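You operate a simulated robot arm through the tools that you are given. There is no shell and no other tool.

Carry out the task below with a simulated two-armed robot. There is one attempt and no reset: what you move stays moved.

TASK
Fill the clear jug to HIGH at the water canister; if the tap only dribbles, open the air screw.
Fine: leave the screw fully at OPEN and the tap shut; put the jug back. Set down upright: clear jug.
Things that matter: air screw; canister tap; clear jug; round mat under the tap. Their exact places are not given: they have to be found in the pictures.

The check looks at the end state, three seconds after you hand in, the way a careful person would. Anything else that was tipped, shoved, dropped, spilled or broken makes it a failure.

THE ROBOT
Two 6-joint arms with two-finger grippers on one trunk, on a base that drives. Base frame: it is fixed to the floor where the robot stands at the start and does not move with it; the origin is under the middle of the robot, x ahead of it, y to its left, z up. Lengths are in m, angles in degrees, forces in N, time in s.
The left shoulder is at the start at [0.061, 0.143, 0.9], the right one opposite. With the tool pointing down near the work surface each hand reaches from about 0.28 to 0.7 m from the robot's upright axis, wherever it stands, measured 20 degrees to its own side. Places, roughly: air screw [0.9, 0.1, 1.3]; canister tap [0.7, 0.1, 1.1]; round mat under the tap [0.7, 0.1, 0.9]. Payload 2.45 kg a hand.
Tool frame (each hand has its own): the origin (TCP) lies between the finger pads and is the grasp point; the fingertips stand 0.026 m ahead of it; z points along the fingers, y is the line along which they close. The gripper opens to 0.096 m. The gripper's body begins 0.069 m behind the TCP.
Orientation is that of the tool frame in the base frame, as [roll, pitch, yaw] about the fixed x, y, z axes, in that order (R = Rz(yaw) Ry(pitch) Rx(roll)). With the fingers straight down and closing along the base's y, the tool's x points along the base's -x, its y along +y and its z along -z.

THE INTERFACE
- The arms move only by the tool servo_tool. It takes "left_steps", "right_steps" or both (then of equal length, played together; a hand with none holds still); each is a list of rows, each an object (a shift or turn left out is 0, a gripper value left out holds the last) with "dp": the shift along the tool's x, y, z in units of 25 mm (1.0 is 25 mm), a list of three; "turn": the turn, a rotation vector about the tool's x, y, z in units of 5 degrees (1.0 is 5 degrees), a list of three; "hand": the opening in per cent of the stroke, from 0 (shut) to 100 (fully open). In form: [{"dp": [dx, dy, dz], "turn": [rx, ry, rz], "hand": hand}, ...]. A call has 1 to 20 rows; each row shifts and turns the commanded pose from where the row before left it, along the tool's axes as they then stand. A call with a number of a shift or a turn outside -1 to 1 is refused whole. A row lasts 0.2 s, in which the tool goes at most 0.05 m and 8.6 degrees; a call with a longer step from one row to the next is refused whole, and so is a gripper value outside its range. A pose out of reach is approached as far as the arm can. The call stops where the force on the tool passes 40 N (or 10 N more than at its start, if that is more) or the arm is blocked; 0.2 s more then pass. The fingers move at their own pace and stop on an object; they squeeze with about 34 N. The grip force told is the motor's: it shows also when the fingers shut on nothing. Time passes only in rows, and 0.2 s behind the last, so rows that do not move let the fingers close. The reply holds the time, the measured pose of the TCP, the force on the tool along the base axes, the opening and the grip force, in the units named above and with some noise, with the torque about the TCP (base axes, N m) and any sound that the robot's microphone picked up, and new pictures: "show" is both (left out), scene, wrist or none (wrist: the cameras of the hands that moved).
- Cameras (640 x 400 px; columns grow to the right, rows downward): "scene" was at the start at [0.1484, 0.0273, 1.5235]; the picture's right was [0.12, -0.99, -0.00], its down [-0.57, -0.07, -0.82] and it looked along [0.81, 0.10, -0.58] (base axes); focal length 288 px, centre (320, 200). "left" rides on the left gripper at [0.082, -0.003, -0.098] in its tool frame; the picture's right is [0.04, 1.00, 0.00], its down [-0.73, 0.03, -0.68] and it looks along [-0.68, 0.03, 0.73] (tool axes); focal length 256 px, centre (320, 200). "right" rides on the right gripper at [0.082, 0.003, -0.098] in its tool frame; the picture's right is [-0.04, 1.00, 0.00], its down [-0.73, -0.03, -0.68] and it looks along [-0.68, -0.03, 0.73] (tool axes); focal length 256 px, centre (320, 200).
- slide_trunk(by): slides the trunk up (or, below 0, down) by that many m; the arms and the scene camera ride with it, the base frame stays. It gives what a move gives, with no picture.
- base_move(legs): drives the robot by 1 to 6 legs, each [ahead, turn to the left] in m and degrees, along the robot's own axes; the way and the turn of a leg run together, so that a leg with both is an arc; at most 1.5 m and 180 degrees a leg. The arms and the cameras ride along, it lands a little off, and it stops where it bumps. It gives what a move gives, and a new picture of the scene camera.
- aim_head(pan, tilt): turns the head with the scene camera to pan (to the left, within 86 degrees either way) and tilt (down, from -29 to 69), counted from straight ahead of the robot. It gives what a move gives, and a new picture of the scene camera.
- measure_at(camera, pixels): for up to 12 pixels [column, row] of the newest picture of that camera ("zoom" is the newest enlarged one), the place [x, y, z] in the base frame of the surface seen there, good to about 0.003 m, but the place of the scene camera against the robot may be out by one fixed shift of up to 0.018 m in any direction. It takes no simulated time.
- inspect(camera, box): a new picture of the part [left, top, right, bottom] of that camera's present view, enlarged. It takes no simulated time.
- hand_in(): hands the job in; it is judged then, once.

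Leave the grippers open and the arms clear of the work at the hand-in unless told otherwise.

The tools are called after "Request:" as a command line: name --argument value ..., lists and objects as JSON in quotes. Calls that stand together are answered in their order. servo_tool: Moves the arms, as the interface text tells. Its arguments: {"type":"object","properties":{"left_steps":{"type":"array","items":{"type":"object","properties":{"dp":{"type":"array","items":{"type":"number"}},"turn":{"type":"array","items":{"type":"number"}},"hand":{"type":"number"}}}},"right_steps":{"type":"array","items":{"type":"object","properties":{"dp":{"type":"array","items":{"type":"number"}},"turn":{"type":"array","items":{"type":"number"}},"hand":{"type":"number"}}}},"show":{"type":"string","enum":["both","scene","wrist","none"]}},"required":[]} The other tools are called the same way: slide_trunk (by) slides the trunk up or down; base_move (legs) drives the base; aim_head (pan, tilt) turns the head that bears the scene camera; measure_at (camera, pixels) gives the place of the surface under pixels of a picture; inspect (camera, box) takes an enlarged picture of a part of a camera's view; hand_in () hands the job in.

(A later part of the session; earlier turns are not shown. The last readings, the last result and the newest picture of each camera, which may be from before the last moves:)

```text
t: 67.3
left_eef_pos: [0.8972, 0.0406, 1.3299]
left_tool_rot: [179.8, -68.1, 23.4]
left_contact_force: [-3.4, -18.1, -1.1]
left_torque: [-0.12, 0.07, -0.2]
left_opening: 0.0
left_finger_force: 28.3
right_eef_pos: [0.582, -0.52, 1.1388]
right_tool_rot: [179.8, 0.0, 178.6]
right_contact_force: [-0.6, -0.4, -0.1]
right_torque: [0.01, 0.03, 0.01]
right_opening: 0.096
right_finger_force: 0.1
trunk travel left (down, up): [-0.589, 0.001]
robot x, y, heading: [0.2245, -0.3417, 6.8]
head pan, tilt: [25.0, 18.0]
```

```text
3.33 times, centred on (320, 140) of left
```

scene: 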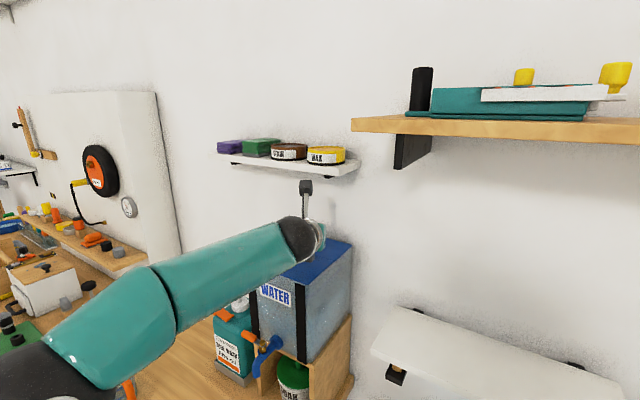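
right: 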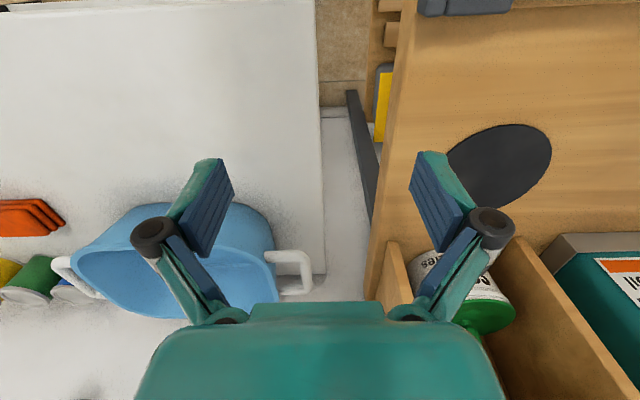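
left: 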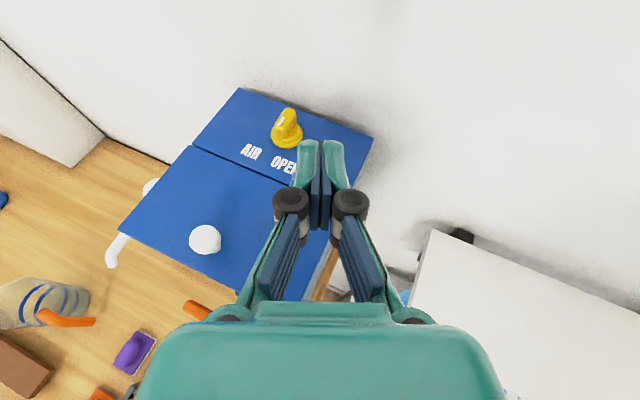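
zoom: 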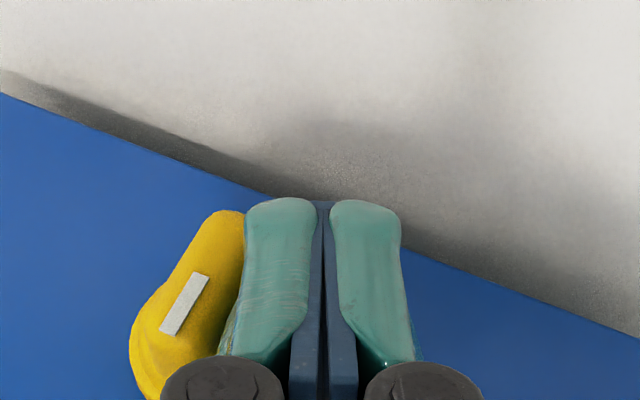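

Again no turn at 18 N: the screw is at its OPEN stop. I retract the hand up and out to the right, away from the lid.

Request:
servo_tool --left_steps '[{"dp": [-0.02, 0.25, -0.09]}, {"dp": [0.25, 0.11, -0.6]}, {"dp": [0.25, 0.1, -1]}, {"dp": [0.25, 0.1, -1]}, {"dp": [0.25, 0.1, -1]}, {"dp": [0.25, 0, -1]}, {"dp": [0.1, 0.8, -0.9]}, {"dp": [0.1, 0.8, -0.9]}, {"dp": [0, 0.8, -0.9]}, {"dp": [0, 0.8, -0.9]}, {"dp": [0, 0.8, -0.9]}, {"dp": [0, 0.8, -0.9]}]' --show "scene"

Request:
inspect --camera "scene" --box '[200, 130, 380, 400]'

```text
t: 69.9
left_eef_pos: [0.7496, -0.1688, 1.456]
left_tool_rot: [179.8, -68.0, 23.7]
left_contact_force: [-0.4, -0.2, -0.1]
left_torque: [0.02, -0.01, 0.01]
left_opening: 0.0
left_finger_force: 28.5
right_eef_pos: [0.5818, -0.5166, 1.1381]
right_tool_rot: [179.9, 0.0, 178.6]
right_contact_force: [0.2, -0.1, -1.0]
right_torque: [0.02, -0.03, 0.0]
right_opening: 0.096
right_finger_force: 0.0
trunk travel left (down, up): [-0.589, 0.001]
robot x, y, heading: [0.2248, -0.3427, 6.5]
head pan, tilt: [25.0, 18.0]
```

scene: 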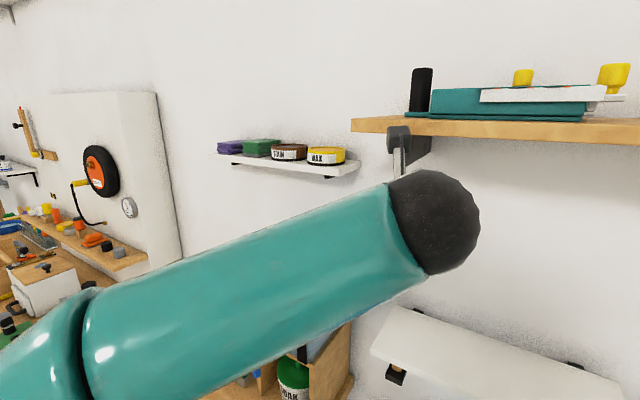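

```text
1.48 times, centred on (290, 265) of scene
```

zoom: 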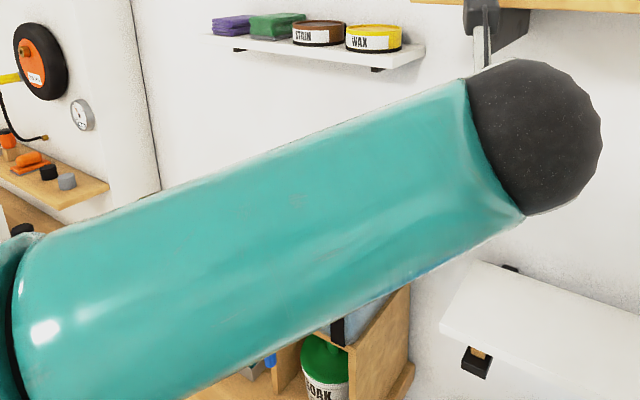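

The hand is clear. I drive back to the bench front: back 0.2, turn right 83°, reverse 0.46, turn left 77°, ahead 0.15.

Request:
base_move --legs '[[-0.2, 0], [0, -83], [-0.46, 0], [0, 77], [0.14, 0]]'

Request:
aim_head --pan 10 --tilt 40

```text
t: 75.0
left_eef_pos: [0.324, -0.8356, 1.4559]
left_tool_rot: [-179.8, -68.1, -52.3]
left_contact_force: [-0.4, -0.8, -0.7]
left_torque: [0.02, -0.06, 0.09]
left_opening: 0.0001
left_finger_force: 28.5
right_eef_pos: [-0.0545, -0.7623, 1.1385]
right_tool_rot: [179.7, 0.0, 103.0]
right_contact_force: [-0.6, 0.5, -0.9]
right_torque: [0.0, -0.06, 0.01]
right_opening: 0.096
right_finger_force: 0.0
trunk travel left (down, up): [-0.589, 0.001]
robot x, y, heading: [0.0626, -0.3518, -69.9]
head pan, tilt: [25.0, 18.0]
stopped in leg 2: the robot was blocked; the commanded pose is now the measured one
```

scene: 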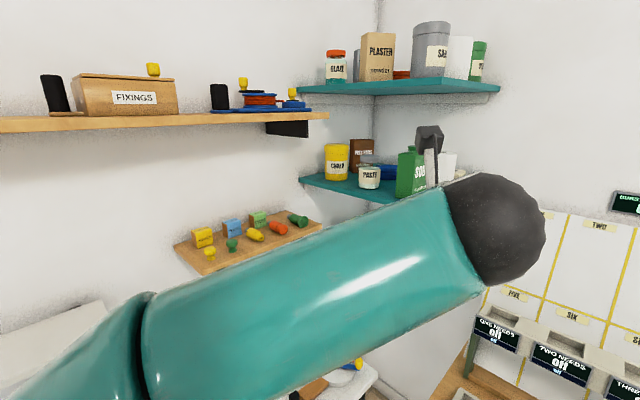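

```text
t: 75.9
left_eef_pos: [0.3266, -0.834, 1.4571]
left_tool_rot: [179.7, -68.1, -51.8]
left_contact_force: [0.4, -0.3, 0.1]
left_torque: [-0.03, 0.03, 0.01]
left_opening: 0.0
left_finger_force: 28.1
right_eef_pos: [-0.0523, -0.7595, 1.1392]
right_tool_rot: [179.8, -0.1, 103.0]
right_contact_force: [0.3, 0.4, 0.2]
right_torque: [0.0, 0.01, 0.03]
right_opening: 0.0961
right_finger_force: 0.1
trunk travel left (down, up): [-0.589, 0.001]
robot x, y, heading: [0.0632, -0.3529, -70.0]
head pan, tilt: [10.0, 40.0]
```

scene: 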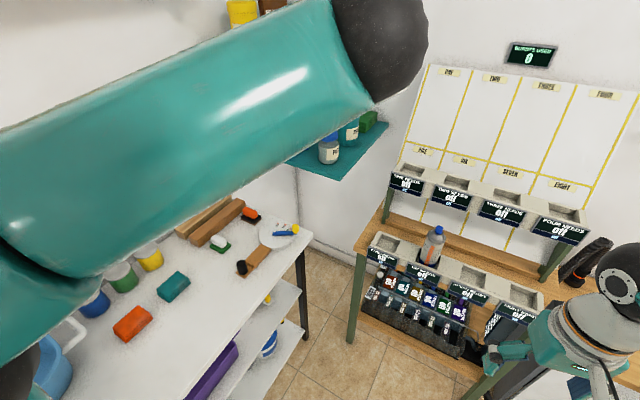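

The turn was blocked at −70°. I need to see what touches: the left hand is near the corner shelves, so I look there and measure.

Request:
aim_head --pan 15 --tilt 10

Request:
measure_at --camera "scene" --pixels '[[320, 200], [370, 200], [420, 200], [450, 200], [500, 250], [400, 100], [300, 100], [300, 250], [450, 120], [200, 120]]'

Request:
servo_tool --left_steps '[{"dp": [0, 0, 0]}]' --right_steps '[{"dp": [0, 0, 0]}]' --show "both"

```text
t: 76.8
left_eef_pos: [0.3293, -0.8339, 1.456]
left_tool_rot: [179.6, -68.0, -51.7]
left_contact_force: [0.6, -0.2, 0.0]
left_torque: [0.0, 0.0, 0.0]
left_opening: 0.0001
left_finger_force: 28.4
right_eef_pos: [-0.0517, -0.7595, 1.1383]
right_tool_rot: [179.9, -0.1, 102.9]
right_contact_force: [0.3, 0.3, 0.4]
right_torque: [-0.02, 0.0, -0.01]
right_opening: 0.0961
right_finger_force: 0.1
trunk travel left (down, up): [-0.589, 0.001]
robot x, y, heading: [0.0684, -0.3548, -69.9]
head pan, tilt: [15.0, 10.0]
```

scene: 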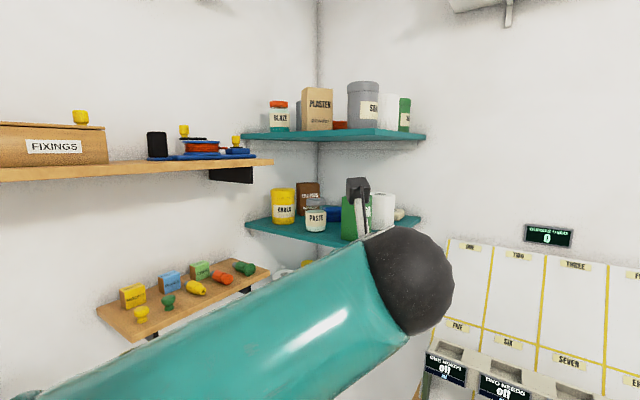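

```text
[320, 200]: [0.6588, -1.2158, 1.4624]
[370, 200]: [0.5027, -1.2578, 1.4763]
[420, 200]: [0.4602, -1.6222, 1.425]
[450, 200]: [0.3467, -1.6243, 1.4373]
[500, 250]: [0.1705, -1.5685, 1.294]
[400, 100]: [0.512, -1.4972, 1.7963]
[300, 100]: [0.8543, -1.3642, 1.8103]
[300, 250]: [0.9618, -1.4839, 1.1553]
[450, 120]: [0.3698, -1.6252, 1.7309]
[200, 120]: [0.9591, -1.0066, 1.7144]
```

```text
t: 77.2
left_eef_pos: [0.3281, -0.8341, 1.456]
left_tool_rot: [179.7, -68.0, -51.6]
left_contact_force: [0.6, -0.4, 0.4]
left_torque: [-0.04, -0.02, -0.04]
left_opening: 0.0
left_finger_force: 28.3
right_eef_pos: [-0.0518, -0.7595, 1.1394]
right_tool_rot: [179.8, 0.0, 103.0]
right_contact_force: [0.5, 0.2, 0.0]
right_torque: [0.0, 0.03, -0.01]
right_opening: 0.0961
right_finger_force: 0.1
trunk travel left (down, up): [-0.589, 0.001]
robot x, y, heading: [0.0645, -0.3525, -70.2]
head pan, tilt: [15.0, 10.0]
```

scene: 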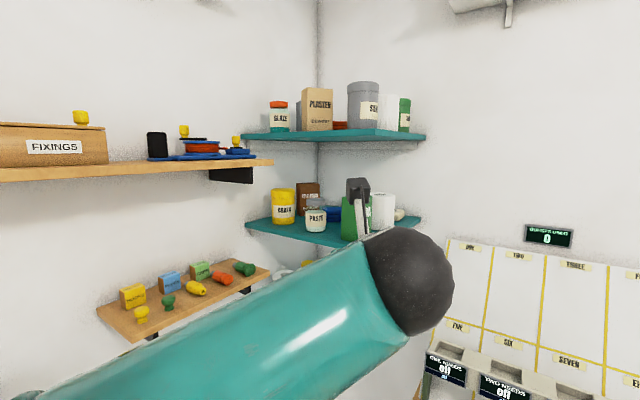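
right: 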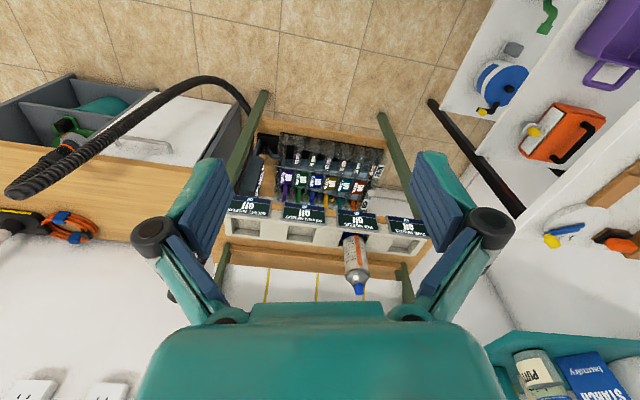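
left: 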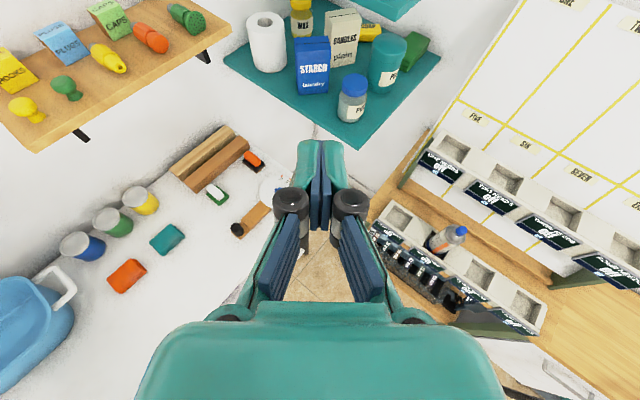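

Neither hand feels anything, so something else (elbow or base) touches. I look to the robot's right and downward.

Request:
aim_head --pan -80 --tilt 45

Request:
aim_head --pan 60 --tilt 60

Request:
aim_head --pan 0 --tilt 69

```text
t: 78.9
left_eef_pos: [0.3295, -0.8352, 1.4577]
left_tool_rot: [179.6, -68.1, -51.7]
left_contact_force: [0.2, 1.0, 0.2]
left_torque: [0.06, 0.01, 0.03]
left_opening: 0.0001
left_finger_force: 28.8
right_eef_pos: [-0.0522, -0.7598, 1.1384]
right_tool_rot: [180.0, 0.1, 103.0]
right_contact_force: [1.0, 0.7, 0.0]
right_torque: [-0.02, -0.01, 0.0]
right_opening: 0.096
right_finger_force: 0.1
trunk travel left (down, up): [-0.589, 0.001]
robot x, y, heading: [0.0657, -0.3529, -70.1]
head pan, tilt: [-80.0, 45.0]
```

scene: 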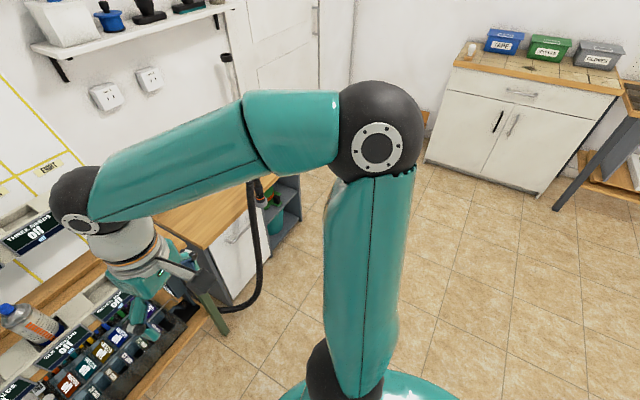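

```text
t: 81.2
left_eef_pos: [0.329, -0.8352, 1.4573]
left_tool_rot: [179.5, -68.0, -51.7]
left_contact_force: [0.5, -0.3, 0.5]
left_torque: [0.0, 0.02, 0.0]
left_opening: 0.0
left_finger_force: 28.4
right_eef_pos: [-0.0515, -0.7597, 1.1387]
right_tool_rot: [179.9, 0.0, 103.0]
right_contact_force: [-0.1, -0.1, -0.3]
right_torque: [0.05, 0.02, -0.02]
right_opening: 0.0959
right_finger_force: 0.0
trunk travel left (down, up): [-0.589, 0.001]
robot x, y, heading: [0.063, -0.3539, -70.0]
head pan, tilt: [60.0, 60.0]
```

scene: 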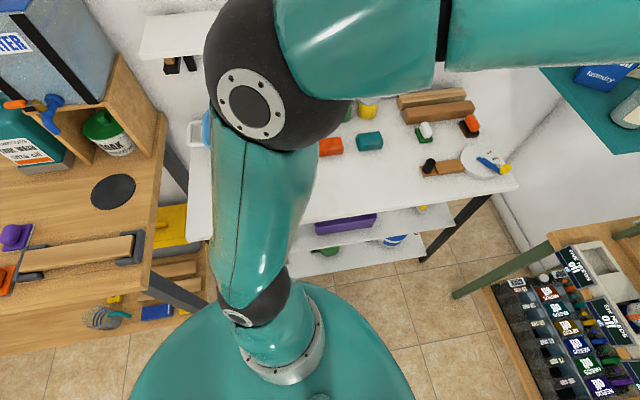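

```text
t: 82.5
left_eef_pos: [0.3278, -0.8339, 1.4567]
left_tool_rot: [179.6, -68.1, -51.7]
left_contact_force: [-0.1, -0.7, 0.7]
left_torque: [0.04, 0.02, -0.01]
left_opening: 0.0
left_finger_force: 29.3
right_eef_pos: [-0.0522, -0.7596, 1.1393]
right_tool_rot: [179.8, 0.0, 103.0]
right_contact_force: [-0.9, -0.2, 0.2]
right_torque: [0.02, -0.02, 0.02]
right_opening: 0.096
right_finger_force: 0.1
trunk travel left (down, up): [-0.589, 0.001]
robot x, y, heading: [0.0661, -0.3555, -69.9]
head pan, tilt: [0.0, 68.8]
```

scene: 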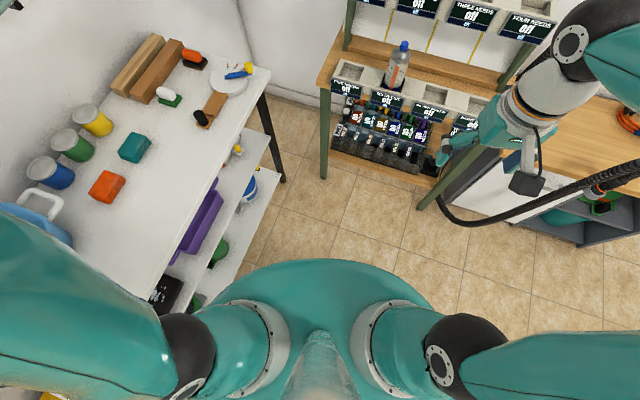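

I see nothing clearly touching. I try turning back left 12° and reversing a little along that heading, away from the bench.

Request:
base_move --legs '[[0, 12], [-0.25, 0]]'

```text
t: 85.1
left_eef_pos: [0.2899, -0.5558, 1.4568]
left_tool_rot: [179.6, -68.1, -39.8]
left_contact_force: [-0.9, 0.4, 0.5]
left_torque: [0.0, 0.02, -0.01]
left_opening: 0.0
left_finger_force: 28.5
right_eef_pos: [-0.0987, -0.5613, 1.1394]
right_tool_rot: [180.0, 0.1, 115.0]
right_contact_force: [0.0, -0.4, -0.1]
right_torque: [-0.05, -0.03, -0.02]
right_opening: 0.0958
right_finger_force: 0.2
trunk travel left (down, up): [-0.589, 0.001]
robot x, y, heading: [-0.0646, -0.1387, -58.1]
head pan, tilt: [0.0, 68.8]
```

scene: 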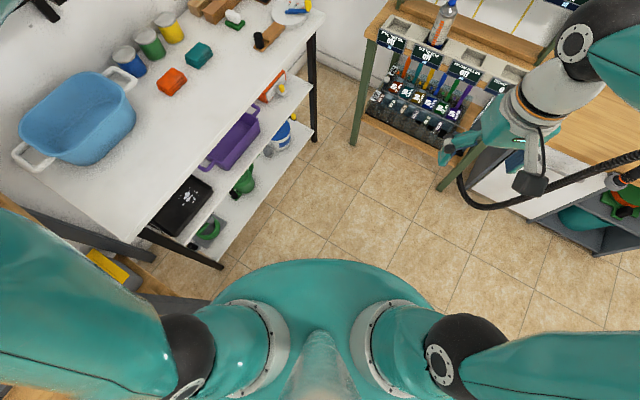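

That worked. I reverse 0.3 m more on this heading, turn left 57° to face the bench, and drive 0.31 m ahead.

Request:
base_move --legs '[[-0.29, 0], [0, 57], [0.31, 0]]'

Request:
aim_head --pan 20 --tilt 45

```text
t: 91.7
left_eef_pos: [0.6392, 0.1586, 1.4566]
left_tool_rot: [179.4, -67.9, 16.6]
left_contact_force: [0.6, -0.1, -0.3]
left_torque: [-0.02, 0.0, -0.02]
left_opening: 0.0
left_finger_force: 29.1
right_eef_pos: [0.4271, -0.1658, 1.1395]
right_tool_rot: [180.0, -0.1, 171.1]
right_contact_force: [0.6, 0.4, 0.3]
right_torque: [-0.06, 0.06, 0.01]
right_opening: 0.096
right_finger_force: 0.0
trunk travel left (down, up): [-0.589, 0.001]
robot x, y, heading: [0.0921, 0.0759, -1.9]
head pan, tilt: [0.0, 68.8]
```

scene: 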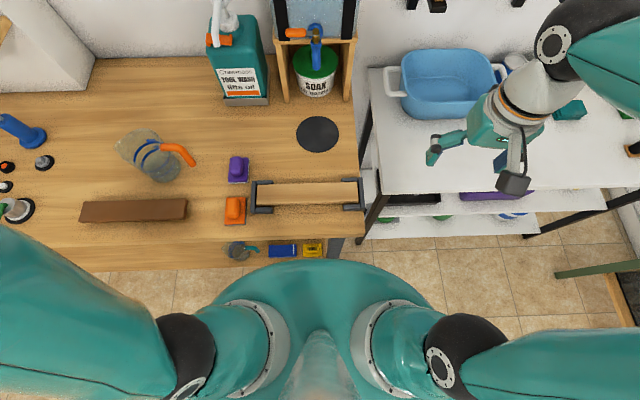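

```text
t: 92.6
left_eef_pos: [0.6384, 0.156, 1.4581]
left_tool_rot: [179.6, -68.2, 16.4]
left_contact_force: [0.7, -0.2, 0.3]
left_torque: [-0.03, -0.01, 0.01]
left_opening: 0.0
left_finger_force: 28.6
right_eef_pos: [0.4257, -0.1687, 1.1395]
right_tool_rot: [179.9, 0.0, 170.9]
right_contact_force: [0.0, -0.3, 0.1]
right_torque: [0.04, -0.01, -0.01]
right_opening: 0.0962
right_finger_force: 0.1
trunk travel left (down, up): [-0.589, 0.001]
robot x, y, heading: [0.0917, 0.075, -2.2]
head pan, tilt: [20.0, 45.0]
```

scene: 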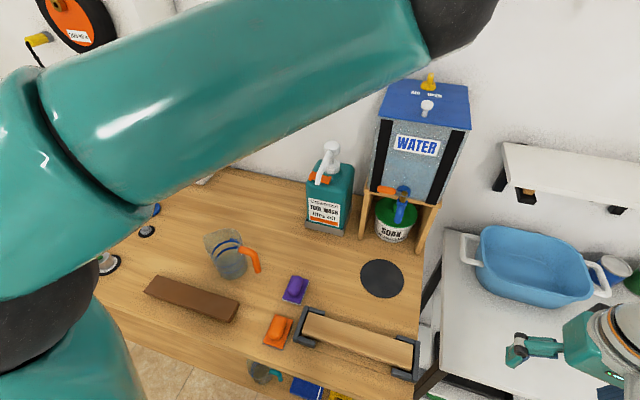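

I'm back in front of the bench and nothing is disturbed. Now I bring the left hand down and back, and begin to untilt it for grasping the jug.

Request:
servo_tool --left_steps '[{"dp": [-0.92, -0.29, -0.06]}, {"dp": [-0.92, -0.29, -0.06]}, {"dp": [-0.92, -0.29, -0.06]}, {"dp": [-0.92, -0.29, -0.06]}, {"dp": [-0.92, -0.29, -0.06]}, {"dp": [-0.92, -0.29, -0.06]}, {"dp": [-0.92, -0.29, -0.06]}, {"dp": [-0.92, -0.29, -0.06]}, {"dp": [-0.92, -0.29, -0.06]}, {"dp": [-0.92, -0.29, -0.06]}, {"turn": [0, -1, 0]}, {"turn": [0, -1, 0]}, {"turn": [0, -1, 0]}, {"turn": [0, -1, 0]}, {"turn": [0, -1, 0]}, {"turn": [0, -1, 0]}, {"turn": [0, -1, 0]}, {"turn": [0, -1, 0]}, {"turn": [0, -1, 0]}, {"turn": [0, -1, 0]}]' --show "none"

Request:
servo_tool --left_steps '[{"turn": [0, -1, 0]}, {"turn": [0, -1, 0]}, {"turn": [0, -1, 0]}, {"turn": [0, -0.6, 0]}, {"turn": [0, 0, -1]}, {"turn": [0, 0, -1]}, {"turn": [0, 0, -1]}, {"turn": [0, 0, -1]}, {"turn": [0, 0, -1]}, {"turn": [0, 0, -1]}, {"turn": [0, 0, -1]}, {"turn": [0, 0, -1]}, {"turn": [0, 0, -1]}, {"turn": [0, 0, -1]}, {"turn": [0, 0, -1]}, {"turn": [0, 0, -1]}, {"turn": [0, 0, -1]}, {"turn": [0, 0, -1]}, {"turn": [0, 0, -1]}, {"turn": [0, 0, -1]}]' --show "scene"

```text
t: 96.8
left_eef_pos: [0.5214, 0.1992, 1.2499]
left_tool_rot: [179.9, -18.0, 16.1]
left_contact_force: [0.5, 0.7, 0.0]
left_torque: [0.03, 0.03, 0.0]
left_opening: 0.0
left_finger_force: 28.6
right_eef_pos: [0.4259, -0.1678, 1.1396]
right_tool_rot: [179.9, 0.0, 171.0]
right_contact_force: [0.6, 0.6, 0.1]
right_torque: [0.03, 0.03, -0.01]
right_opening: 0.0959
right_finger_force: 0.1
trunk travel left (down, up): [-0.589, 0.001]
robot x, y, heading: [0.0951, 0.074, -1.9]
head pan, tilt: [20.0, 45.0]
```

```text
t: 101.0
left_eef_pos: [0.5218, 0.1976, 1.2511]
left_tool_rot: [179.9, 0.2, 96.1]
left_contact_force: [0.3, 0.1, 0.4]
left_torque: [-0.01, 0.0, 0.02]
left_opening: 0.0001
left_finger_force: 28.9
right_eef_pos: [0.4253, -0.168, 1.1402]
right_tool_rot: [179.8, 0.0, 171.0]
right_contact_force: [1.0, 0.7, -0.2]
right_torque: [-0.03, 0.01, 0.01]
right_opening: 0.0958
right_finger_force: 0.0
trunk travel left (down, up): [-0.589, 0.001]
robot x, y, heading: [0.0929, 0.0768, -2.0]
head pan, tilt: [20.0, 45.0]
```

scene: 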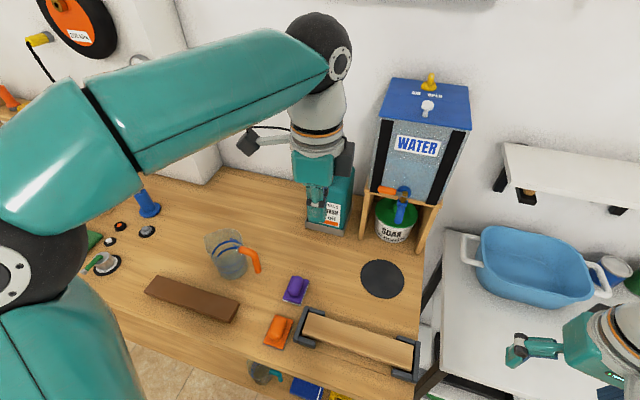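

Now about 174° more of turn (back the way it came) so that the fingers close along x with the hand's camera away from the jug; fingers open to 50 %.

Request:
servo_tool --left_steps '[{"turn": [0, 0, -1], "hand": 50}, {"turn": [0, 0, -1]}, {"turn": [0, 0, -1]}, {"turn": [0, 0, -1]}, {"turn": [0, 0, -1]}, {"turn": [0, 0, -1]}, {"turn": [0, 0, -1]}, {"turn": [0, 0, -1]}, {"turn": [0, 0, -1]}, {"turn": [0, 0, -1]}, {"turn": [0, 0, -1]}, {"turn": [0, 0, -1]}, {"turn": [0, 0, -1]}, {"turn": [0, 0, -1]}, {"turn": [0, 0, -1]}, {"turn": [0, 0, -1]}, {"turn": [0, 0, -1]}, {"turn": [0, 0, -1]}, {"turn": [0, 0, -1]}, {"turn": [0, 0, -1]}]' --show "none"

Request:
servo_tool --left_steps '[{"turn": [0, 0, -1]}, {"turn": [0, 0, -1]}, {"turn": [0, 0, -1]}, {"turn": [0, 0, -1]}, {"turn": [0, 0, -1]}, {"turn": [0, 0, -1]}, {"turn": [0, 0, -1]}, {"turn": [0, 0, -1]}, {"turn": [0, 0, -1]}, {"turn": [0, 0, -1]}, {"turn": [0, 0, -1]}, {"turn": [0, 0, -1]}, {"turn": [0, 0, -1]}, {"turn": [0, 0, -1]}, {"turn": [0, 0, -0.8]}]'

```text
t: 105.2
left_eef_pos: [0.523, 0.1969, 1.2504]
left_tool_rot: [-179.8, 0.2, -164.0]
left_contact_force: [-0.2, 0.7, 0.4]
left_torque: [-0.03, -0.02, -0.03]
left_opening: 0.0479
left_finger_force: 0.0
right_eef_pos: [0.4269, -0.1682, 1.1402]
right_tool_rot: [179.9, 0.1, 171.0]
right_contact_force: [0.2, 0.6, 0.1]
right_torque: [-0.03, 0.0, -0.04]
right_opening: 0.0961
right_finger_force: 0.0
trunk travel left (down, up): [-0.589, 0.001]
robot x, y, heading: [0.0911, 0.0753, -2.2]
head pan, tilt: [20.0, 45.0]
```

```text
t: 108.4
left_eef_pos: [0.5216, 0.1982, 1.2495]
left_tool_rot: [-180.0, -0.2, -89.8]
left_contact_force: [-0.2, -0.5, 0.0]
left_torque: [0.02, -0.04, -0.02]
left_opening: 0.0482
left_finger_force: 0.1
right_eef_pos: [0.4259, -0.1674, 1.1403]
right_tool_rot: [180.0, 0.0, 171.0]
right_contact_force: [-0.2, 0.4, 0.2]
right_torque: [0.02, 0.01, 0.0]
right_opening: 0.0961
right_finger_force: 0.1
trunk travel left (down, up): [-0.589, 0.001]
robot x, y, heading: [0.0891, 0.0766, -1.7]
head pan, tilt: [20.0, 45.0]
```

scene: 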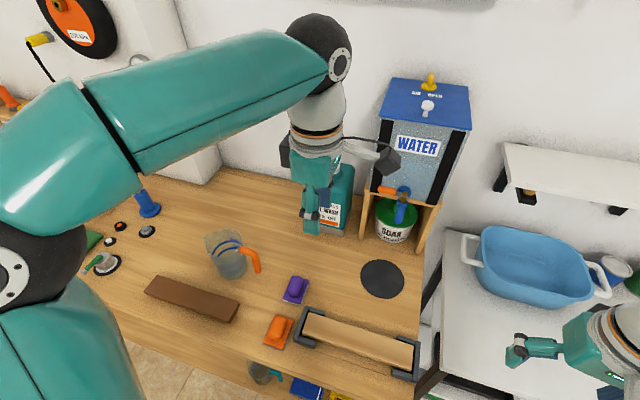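
left: 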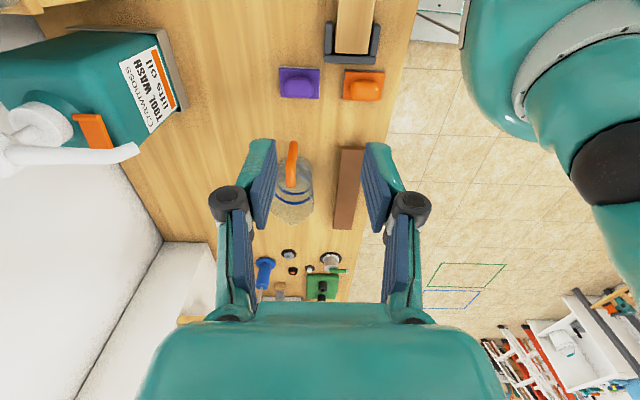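

Well placed: the jug shows at (292,190) with its handle toward the hand. I enlarge and measure handle and jug.

Request:
inspect --camera "left" --box '[250, 120, 340, 240]'

Request:
measure_at --camera "left" --pixels '[[293, 145], [293, 152], [292, 165], [291, 180], [298, 150], [288, 150], [280, 215], [305, 200], [295, 222], [275, 200], [313, 170], [272, 180]]'

```text
3.33 times, centred on (295, 180) of left
```

zoom: 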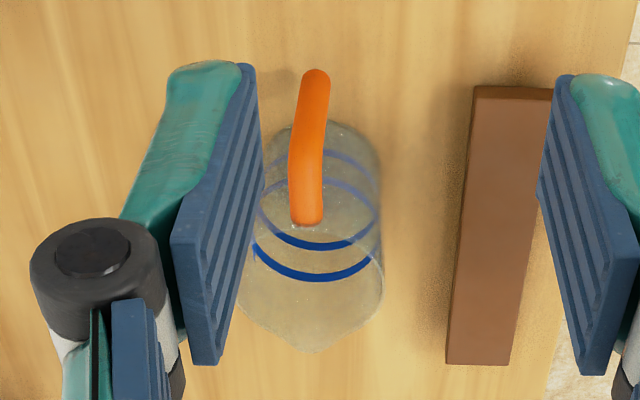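

```text
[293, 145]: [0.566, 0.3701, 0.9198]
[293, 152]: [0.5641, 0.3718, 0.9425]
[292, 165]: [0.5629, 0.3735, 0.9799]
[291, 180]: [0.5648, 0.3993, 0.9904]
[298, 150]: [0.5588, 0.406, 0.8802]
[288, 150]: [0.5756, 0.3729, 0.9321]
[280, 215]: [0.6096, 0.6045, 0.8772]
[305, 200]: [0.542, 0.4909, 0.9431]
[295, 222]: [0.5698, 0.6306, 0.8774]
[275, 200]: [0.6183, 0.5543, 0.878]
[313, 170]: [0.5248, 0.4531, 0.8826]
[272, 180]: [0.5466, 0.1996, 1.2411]
```

The handle bar stands upright at x≈0.565, y≈0.377, from z 0.91 to 0.99, about 14 mm thick. I move above it to z 1.06.

Request:
servo_tool --left_steps '[{"dp": [-0.885, -0.217, 0.95]}, {"dp": [-0.885, -0.217, 0.95]}, {"dp": [-0.885, -0.217, 0.95]}, {"dp": [-0.885, -0.217, 0.95]}, {"dp": [-0.885, -0.217, 0.95]}, {"dp": [-0.885, -0.217, 0.95]}, {"dp": [-0.885, -0.217, 0.95]}, {"dp": [-0.885, -0.217, 0.95]}]'

Request:
inspect --camera "left" --box '[220, 100, 420, 260]'

```text
t: 110.2
left_eef_pos: [0.5655, 0.3791, 1.0571]
left_tool_rot: [-179.9, -0.2, -90.1]
left_contact_force: [0.0, 0.7, 0.5]
left_torque: [-0.02, 0.0, -0.04]
left_opening: 0.0478
left_finger_force: 0.1
right_eef_pos: [0.4272, -0.1677, 1.1395]
right_tool_rot: [-179.9, 0.0, 170.9]
right_contact_force: [-0.5, 0.5, 0.5]
right_torque: [0.0, 0.03, -0.01]
right_opening: 0.096
right_finger_force: 0.1
trunk travel left (down, up): [-0.589, 0.001]
robot x, y, heading: [0.0916, 0.0758, -2.0]
head pan, tilt: [20.0, 45.0]
```

scene: 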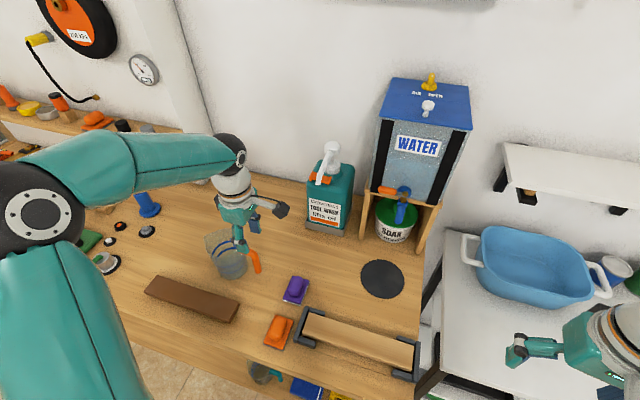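
left: 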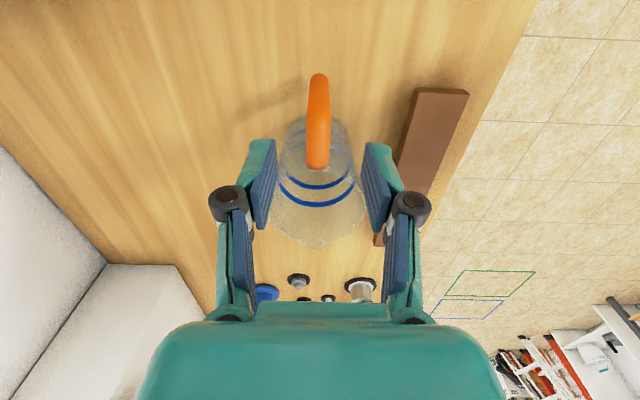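

```text
2.50 times, centred on (320, 180) of left
```

zoom: 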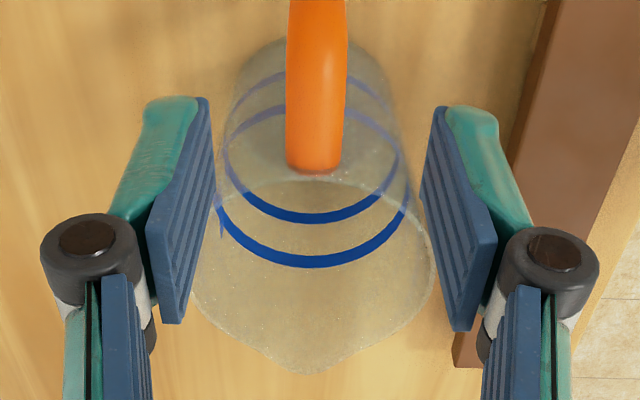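

The handle is centred between the fingers (column 318). I measure its exact y before going down.

Request:
measure_at --camera "left" --pixels '[[318, 80], [318, 95], [318, 120], [318, 140], [318, 160], [309, 110], [328, 110], [318, 165], [275, 215], [360, 215], [310, 245]]'

```text
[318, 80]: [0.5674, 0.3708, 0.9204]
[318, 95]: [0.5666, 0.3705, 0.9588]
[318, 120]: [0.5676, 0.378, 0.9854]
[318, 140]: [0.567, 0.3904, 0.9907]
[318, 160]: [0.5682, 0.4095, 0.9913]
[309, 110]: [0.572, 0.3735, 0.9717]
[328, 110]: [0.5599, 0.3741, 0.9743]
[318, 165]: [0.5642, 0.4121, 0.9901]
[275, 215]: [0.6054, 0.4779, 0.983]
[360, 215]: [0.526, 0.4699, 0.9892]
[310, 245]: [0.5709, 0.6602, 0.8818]
```

Bar centre (0.5665, 0.378) matches the hand. I go straight down 0.112 m to z 0.945.

Request:
servo_tool --left_steps '[{"dp": [0, -0.02, 0.9]}, {"dp": [0, -0.02, 0.9]}, {"dp": [0, 0, 0.9]}, {"dp": [0, 0, 0.9]}, {"dp": [0, 0, 0.88]}]'

```text
t: 111.4
left_eef_pos: [0.5683, 0.3731, 0.9465]
left_tool_rot: [-179.9, -0.2, -90.0]
left_contact_force: [0.0, -0.8, -0.5]
left_torque: [-0.03, 0.0, 0.02]
left_opening: 0.0479
left_finger_force: 0.1
right_eef_pos: [0.4261, -0.1682, 1.14]
right_tool_rot: [180.0, 0.0, 171.1]
right_contact_force: [-0.5, 0.2, 0.3]
right_torque: [0.03, 0.03, 0.01]
right_opening: 0.0962
right_finger_force: 0.2
trunk travel left (down, up): [-0.589, 0.001]
robot x, y, heading: [0.091, 0.0759, -1.7]
head pan, tilt: [20.0, 45.0]
```

scene: 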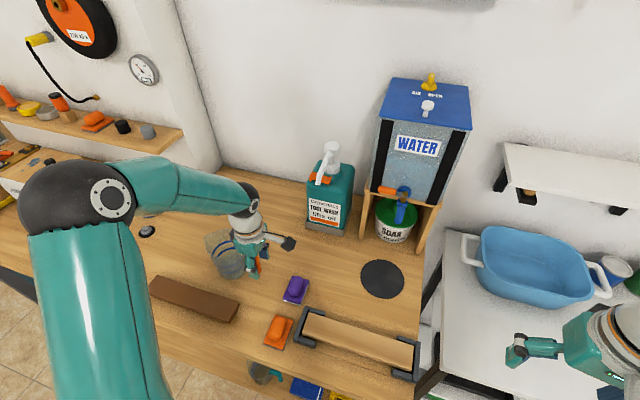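
left: 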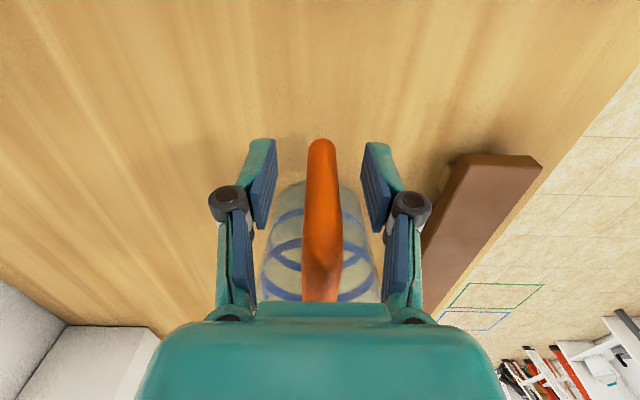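

At grasp height; the hand sits 5 mm short in y, so I shift 5 mm toward the jug and close the fingers on the bar.

Request:
servo_tool --left_steps '[{"dp": [-0.2, 0.03, 0]}, {"hand": 0}, {"hand": 0}, {"hand": 0}, {"hand": 0}, {"hand": 0}]'

Request:
inspect --camera "left" --box '[220, 120, 420, 320]'

```text
t: 112.8
left_eef_pos: [0.5681, 0.3784, 0.9461]
left_tool_rot: [-179.9, -0.2, -90.0]
left_contact_force: [0.1, 1.2, -0.6]
left_torque: [-0.04, -0.03, 0.01]
left_opening: 0.017
left_finger_force: 33.9
right_eef_pos: [0.426, -0.1679, 1.1399]
right_tool_rot: [179.9, 0.0, 171.0]
right_contact_force: [-0.5, 0.7, 0.0]
right_torque: [-0.01, 0.0, 0.02]
right_opening: 0.0959
right_finger_force: 0.1
trunk travel left (down, up): [-0.589, 0.001]
robot x, y, heading: [0.0919, 0.0787, -2.2]
head pan, tilt: [20.0, 45.0]
```

scene: 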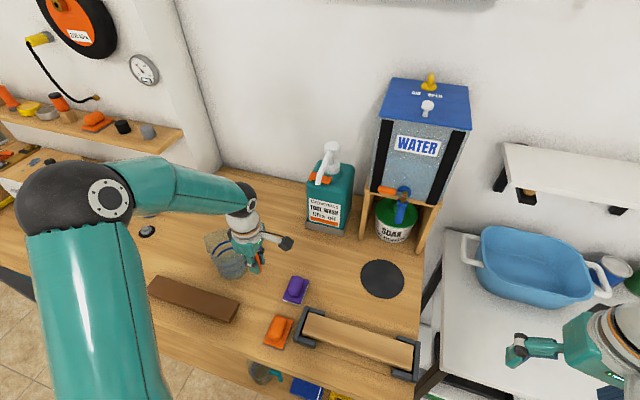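
left: 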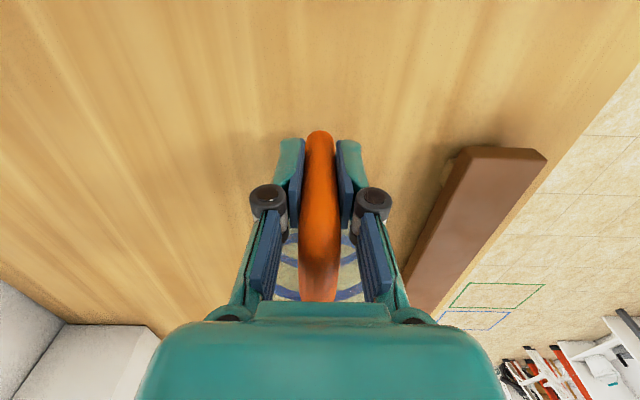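

```text
2.00 times, centred on (320, 220) of left
```

zoom: 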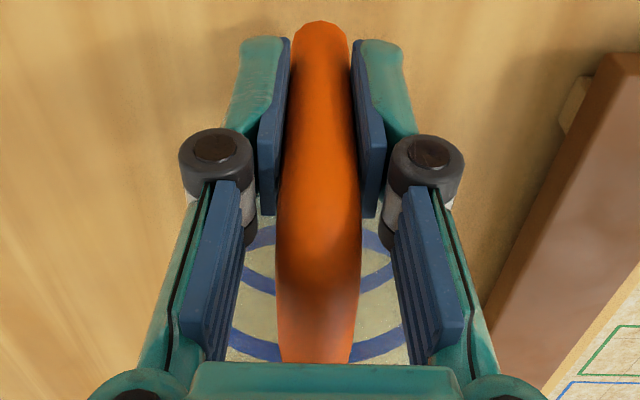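

Gripped at 17 mm with 34 N. The return pose to remember: TCP (0.568, 0.378, 0.946), yaw −90. I lift 6 cm slowly.

Request:
servo_tool --left_steps '[{"dp": [0, 0, -0.4]}, {"dp": [0, 0, -0.5]}, {"dp": [0, 0, -0.5]}, {"dp": [0, 0, -0.5]}, {"dp": [0, 0, -0.5]}]'

Request:
inspect --camera "scene" --box '[180, 180, 320, 300]'

```text
t: 114.0
left_eef_pos: [0.5655, 0.3791, 1.0071]
left_tool_rot: [-179.9, -0.1, -90.0]
left_contact_force: [-0.1, -0.5, -0.8]
left_torque: [-0.01, -0.01, -0.04]
left_opening: 0.0167
left_finger_force: 33.9
right_eef_pos: [0.4259, -0.1685, 1.1392]
right_tool_rot: [180.0, 0.1, 171.0]
right_contact_force: [-0.6, 0.4, -0.6]
right_torque: [-0.01, 0.0, 0.01]
right_opening: 0.0961
right_finger_force: 0.1
trunk travel left (down, up): [-0.589, 0.001]
robot x, y, heading: [0.0914, 0.0784, -1.8]
head pan, tilt: [20.0, 45.0]
```

scene: 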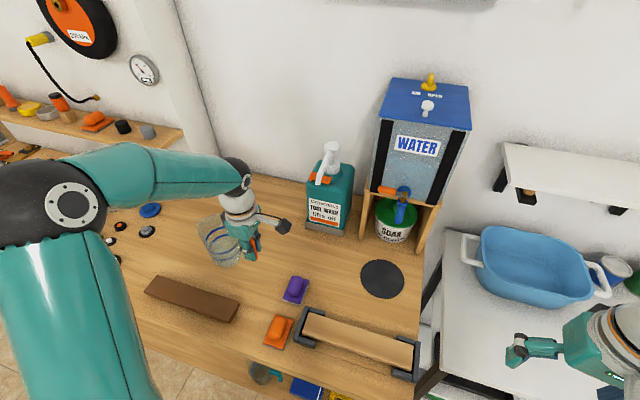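
left: 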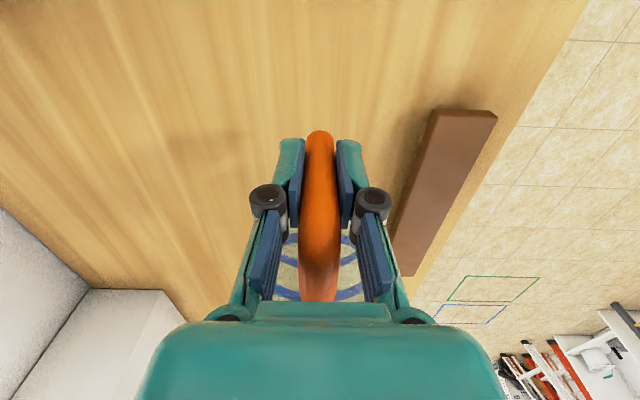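

```text
3.33 times, centred on (250, 240) of scene
```

zoom: 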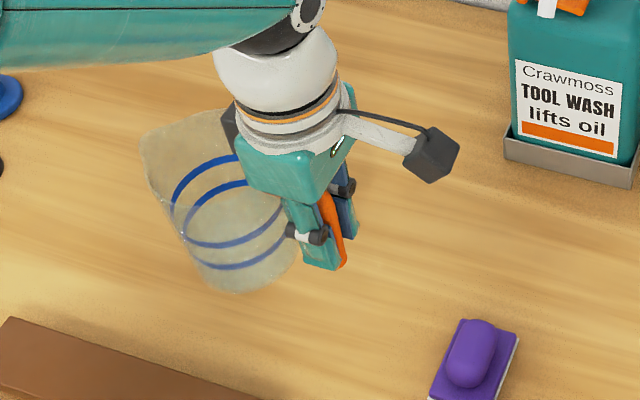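

The jug hangs upright. I carry it at this height toward the front of the mat (keeping its heading), and move the right hand farther right meanwhile.

Request:
servo_tool --left_steps '[{"dp": [0.4, 0.1, -0.1]}, {"dp": [0.8, 0.19, -0.1]}, {"dp": [0.8, 0.19, -0.1]}, {"dp": [0.8, 0.19, -0.1]}, {"dp": [0.8, 0.19, 0]}, {"dp": [0.8, 0.19, 0]}, {"dp": [0.8, 0.19, 0]}, {"dp": [0.8, 0.19, 0]}, {"dp": [0.8, 0.19, 0]}, {"dp": [0.8, 0.19, 0]}, {"dp": [0.8, 0.19, 0]}, {"dp": [0.8, 0.19, 0]}, {"dp": [0.8, 0.19, 0]}, {"dp": [0.8, 0.19, 0]}, {"dp": [0.4, 0.1, 0]}]' --right_steps '[{"dp": [0.5, -1, 0]}, {"dp": [0.5, -1, 0]}, {"dp": [0.5, -1, 0]}, {"dp": [0.5, -1, 0]}, {"dp": [0, -1, 0]}, {"dp": [0, 0, 0]}, {"dp": [0, 0, 0]}, {"dp": [0, 0, 0]}, {"dp": [0, 0, 0]}, {"dp": [0, 0, 0]}, {"dp": [0, 0, 0]}, {"dp": [0, 0, 0]}, {"dp": [0, 0, 0]}, {"dp": [0, 0, 0]}, {"dp": [0, 0, 0]}]' --show "both"

```text
t: 117.2
left_eef_pos: [0.4977, 0.0989, 1.0172]
left_tool_rot: [-179.8, -0.2, -90.1]
left_contact_force: [-0.2, 1.0, -1.2]
left_torque: [-0.04, -0.04, 0.01]
left_opening: 0.0168
left_finger_force: 34.2
right_eef_pos: [0.3569, -0.2819, 1.1403]
right_tool_rot: [-180.0, 0.0, 170.9]
right_contact_force: [0.3, 0.5, -0.1]
right_torque: [0.0, 0.02, 0.01]
right_opening: 0.096
right_finger_force: 0.1
trunk travel left (down, up): [-0.589, 0.001]
robot x, y, heading: [0.0943, 0.0771, -2.1]
head pan, tilt: [20.0, 45.0]
```

scene: 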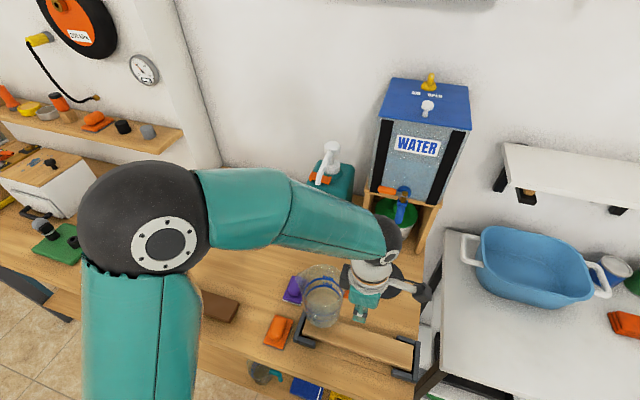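
right: 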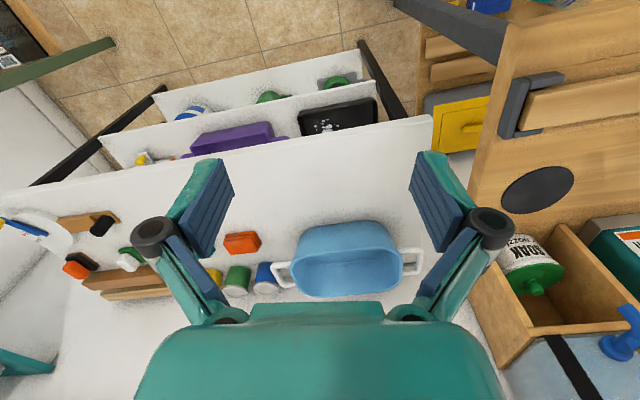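
left: 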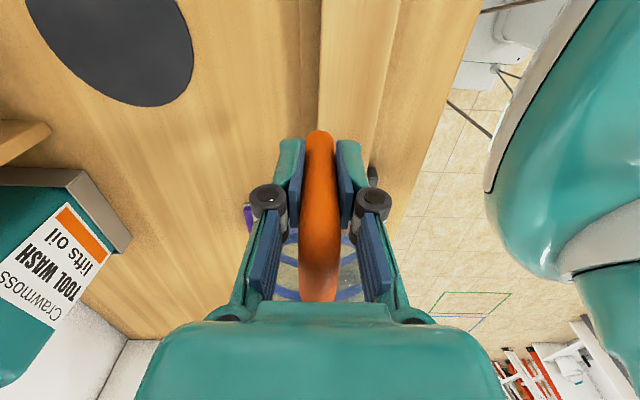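

Carried well. I measure the mat's rim in the left and right wrist views to fix its centre.

Request:
measure_at --camera "left" --pixels '[[30, 20], [60, 65], [105, 95], [150, 105], [190, 80], [192, 40], [178, 5]]'

Request:
measure_at --camera "right" --pixels '[[504, 195], [573, 180], [540, 168], [538, 211], [608, 347], [632, 312], [600, 340]]'

Request:
servo_tool --left_steps '[{"dp": [0, 0, 0], "turn": [0, 0, 1]}, {"turn": [0, 0, 1]}, {"turn": [0, 0, 1]}, {"turn": [0, 0, 1]}, {"turn": [0, 0, 1]}, {"turn": [0, 0, 1]}, {"turn": [0, 0, 1]}, {"turn": [0, 0, 1]}, {"turn": [0, 0, 1]}, {"turn": [0, 0, 1]}, {"turn": [0, 0, 1]}, {"turn": [0, 0, 1]}, {"turn": [0, 0, 1]}, {"turn": [0, 0, 1]}, {"turn": [0, 0, 1]}, {"turn": [0, 0, 1]}, {"turn": [0, 0, 1]}, {"turn": [0, 0, 1]}]'

```text
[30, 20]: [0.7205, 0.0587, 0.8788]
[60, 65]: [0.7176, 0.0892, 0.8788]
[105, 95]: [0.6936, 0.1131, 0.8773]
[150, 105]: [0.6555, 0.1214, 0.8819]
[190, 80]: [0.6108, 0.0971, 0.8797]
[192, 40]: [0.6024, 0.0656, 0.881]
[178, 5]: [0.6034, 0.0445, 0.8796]
```

```text
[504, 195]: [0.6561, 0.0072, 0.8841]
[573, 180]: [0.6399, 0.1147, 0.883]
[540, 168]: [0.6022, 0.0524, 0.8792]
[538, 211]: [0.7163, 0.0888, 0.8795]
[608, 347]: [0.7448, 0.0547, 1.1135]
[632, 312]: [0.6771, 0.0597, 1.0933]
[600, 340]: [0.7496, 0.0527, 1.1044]
```

```text
t: 121.0
left_eef_pos: [0.4984, 0.0992, 1.018]
left_tool_rot: [-179.7, 0.2, 180.0]
left_contact_force: [0.1, -0.1, 0.0]
left_torque: [0.03, 0.03, 0.01]
left_opening: 0.0169
left_finger_force: 33.7
right_eef_pos: [0.3562, -0.2828, 1.1401]
right_tool_rot: [179.9, 0.0, 171.0]
right_contact_force: [0.4, 1.2, 0.5]
right_torque: [-0.02, 0.0, -0.02]
right_opening: 0.0962
right_finger_force: 0.1
trunk travel left (down, up): [-0.589, 0.001]
robot x, y, heading: [0.0914, 0.0749, -1.8]
head pan, tilt: [20.0, 45.0]
```

scene: 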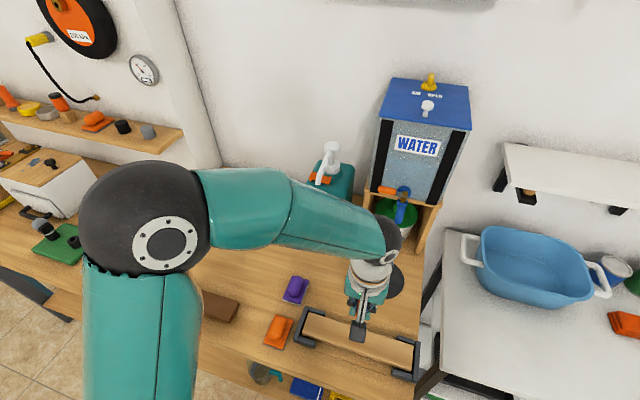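
left: 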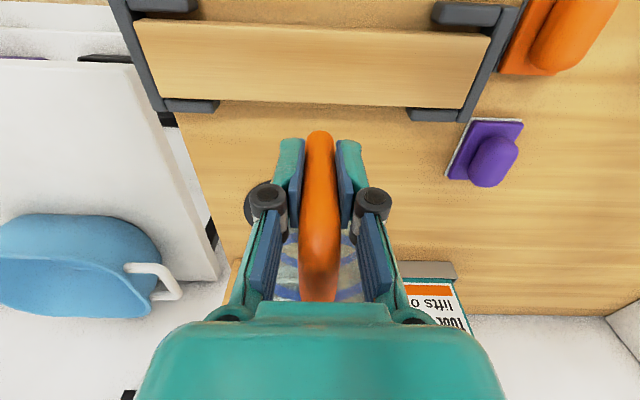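

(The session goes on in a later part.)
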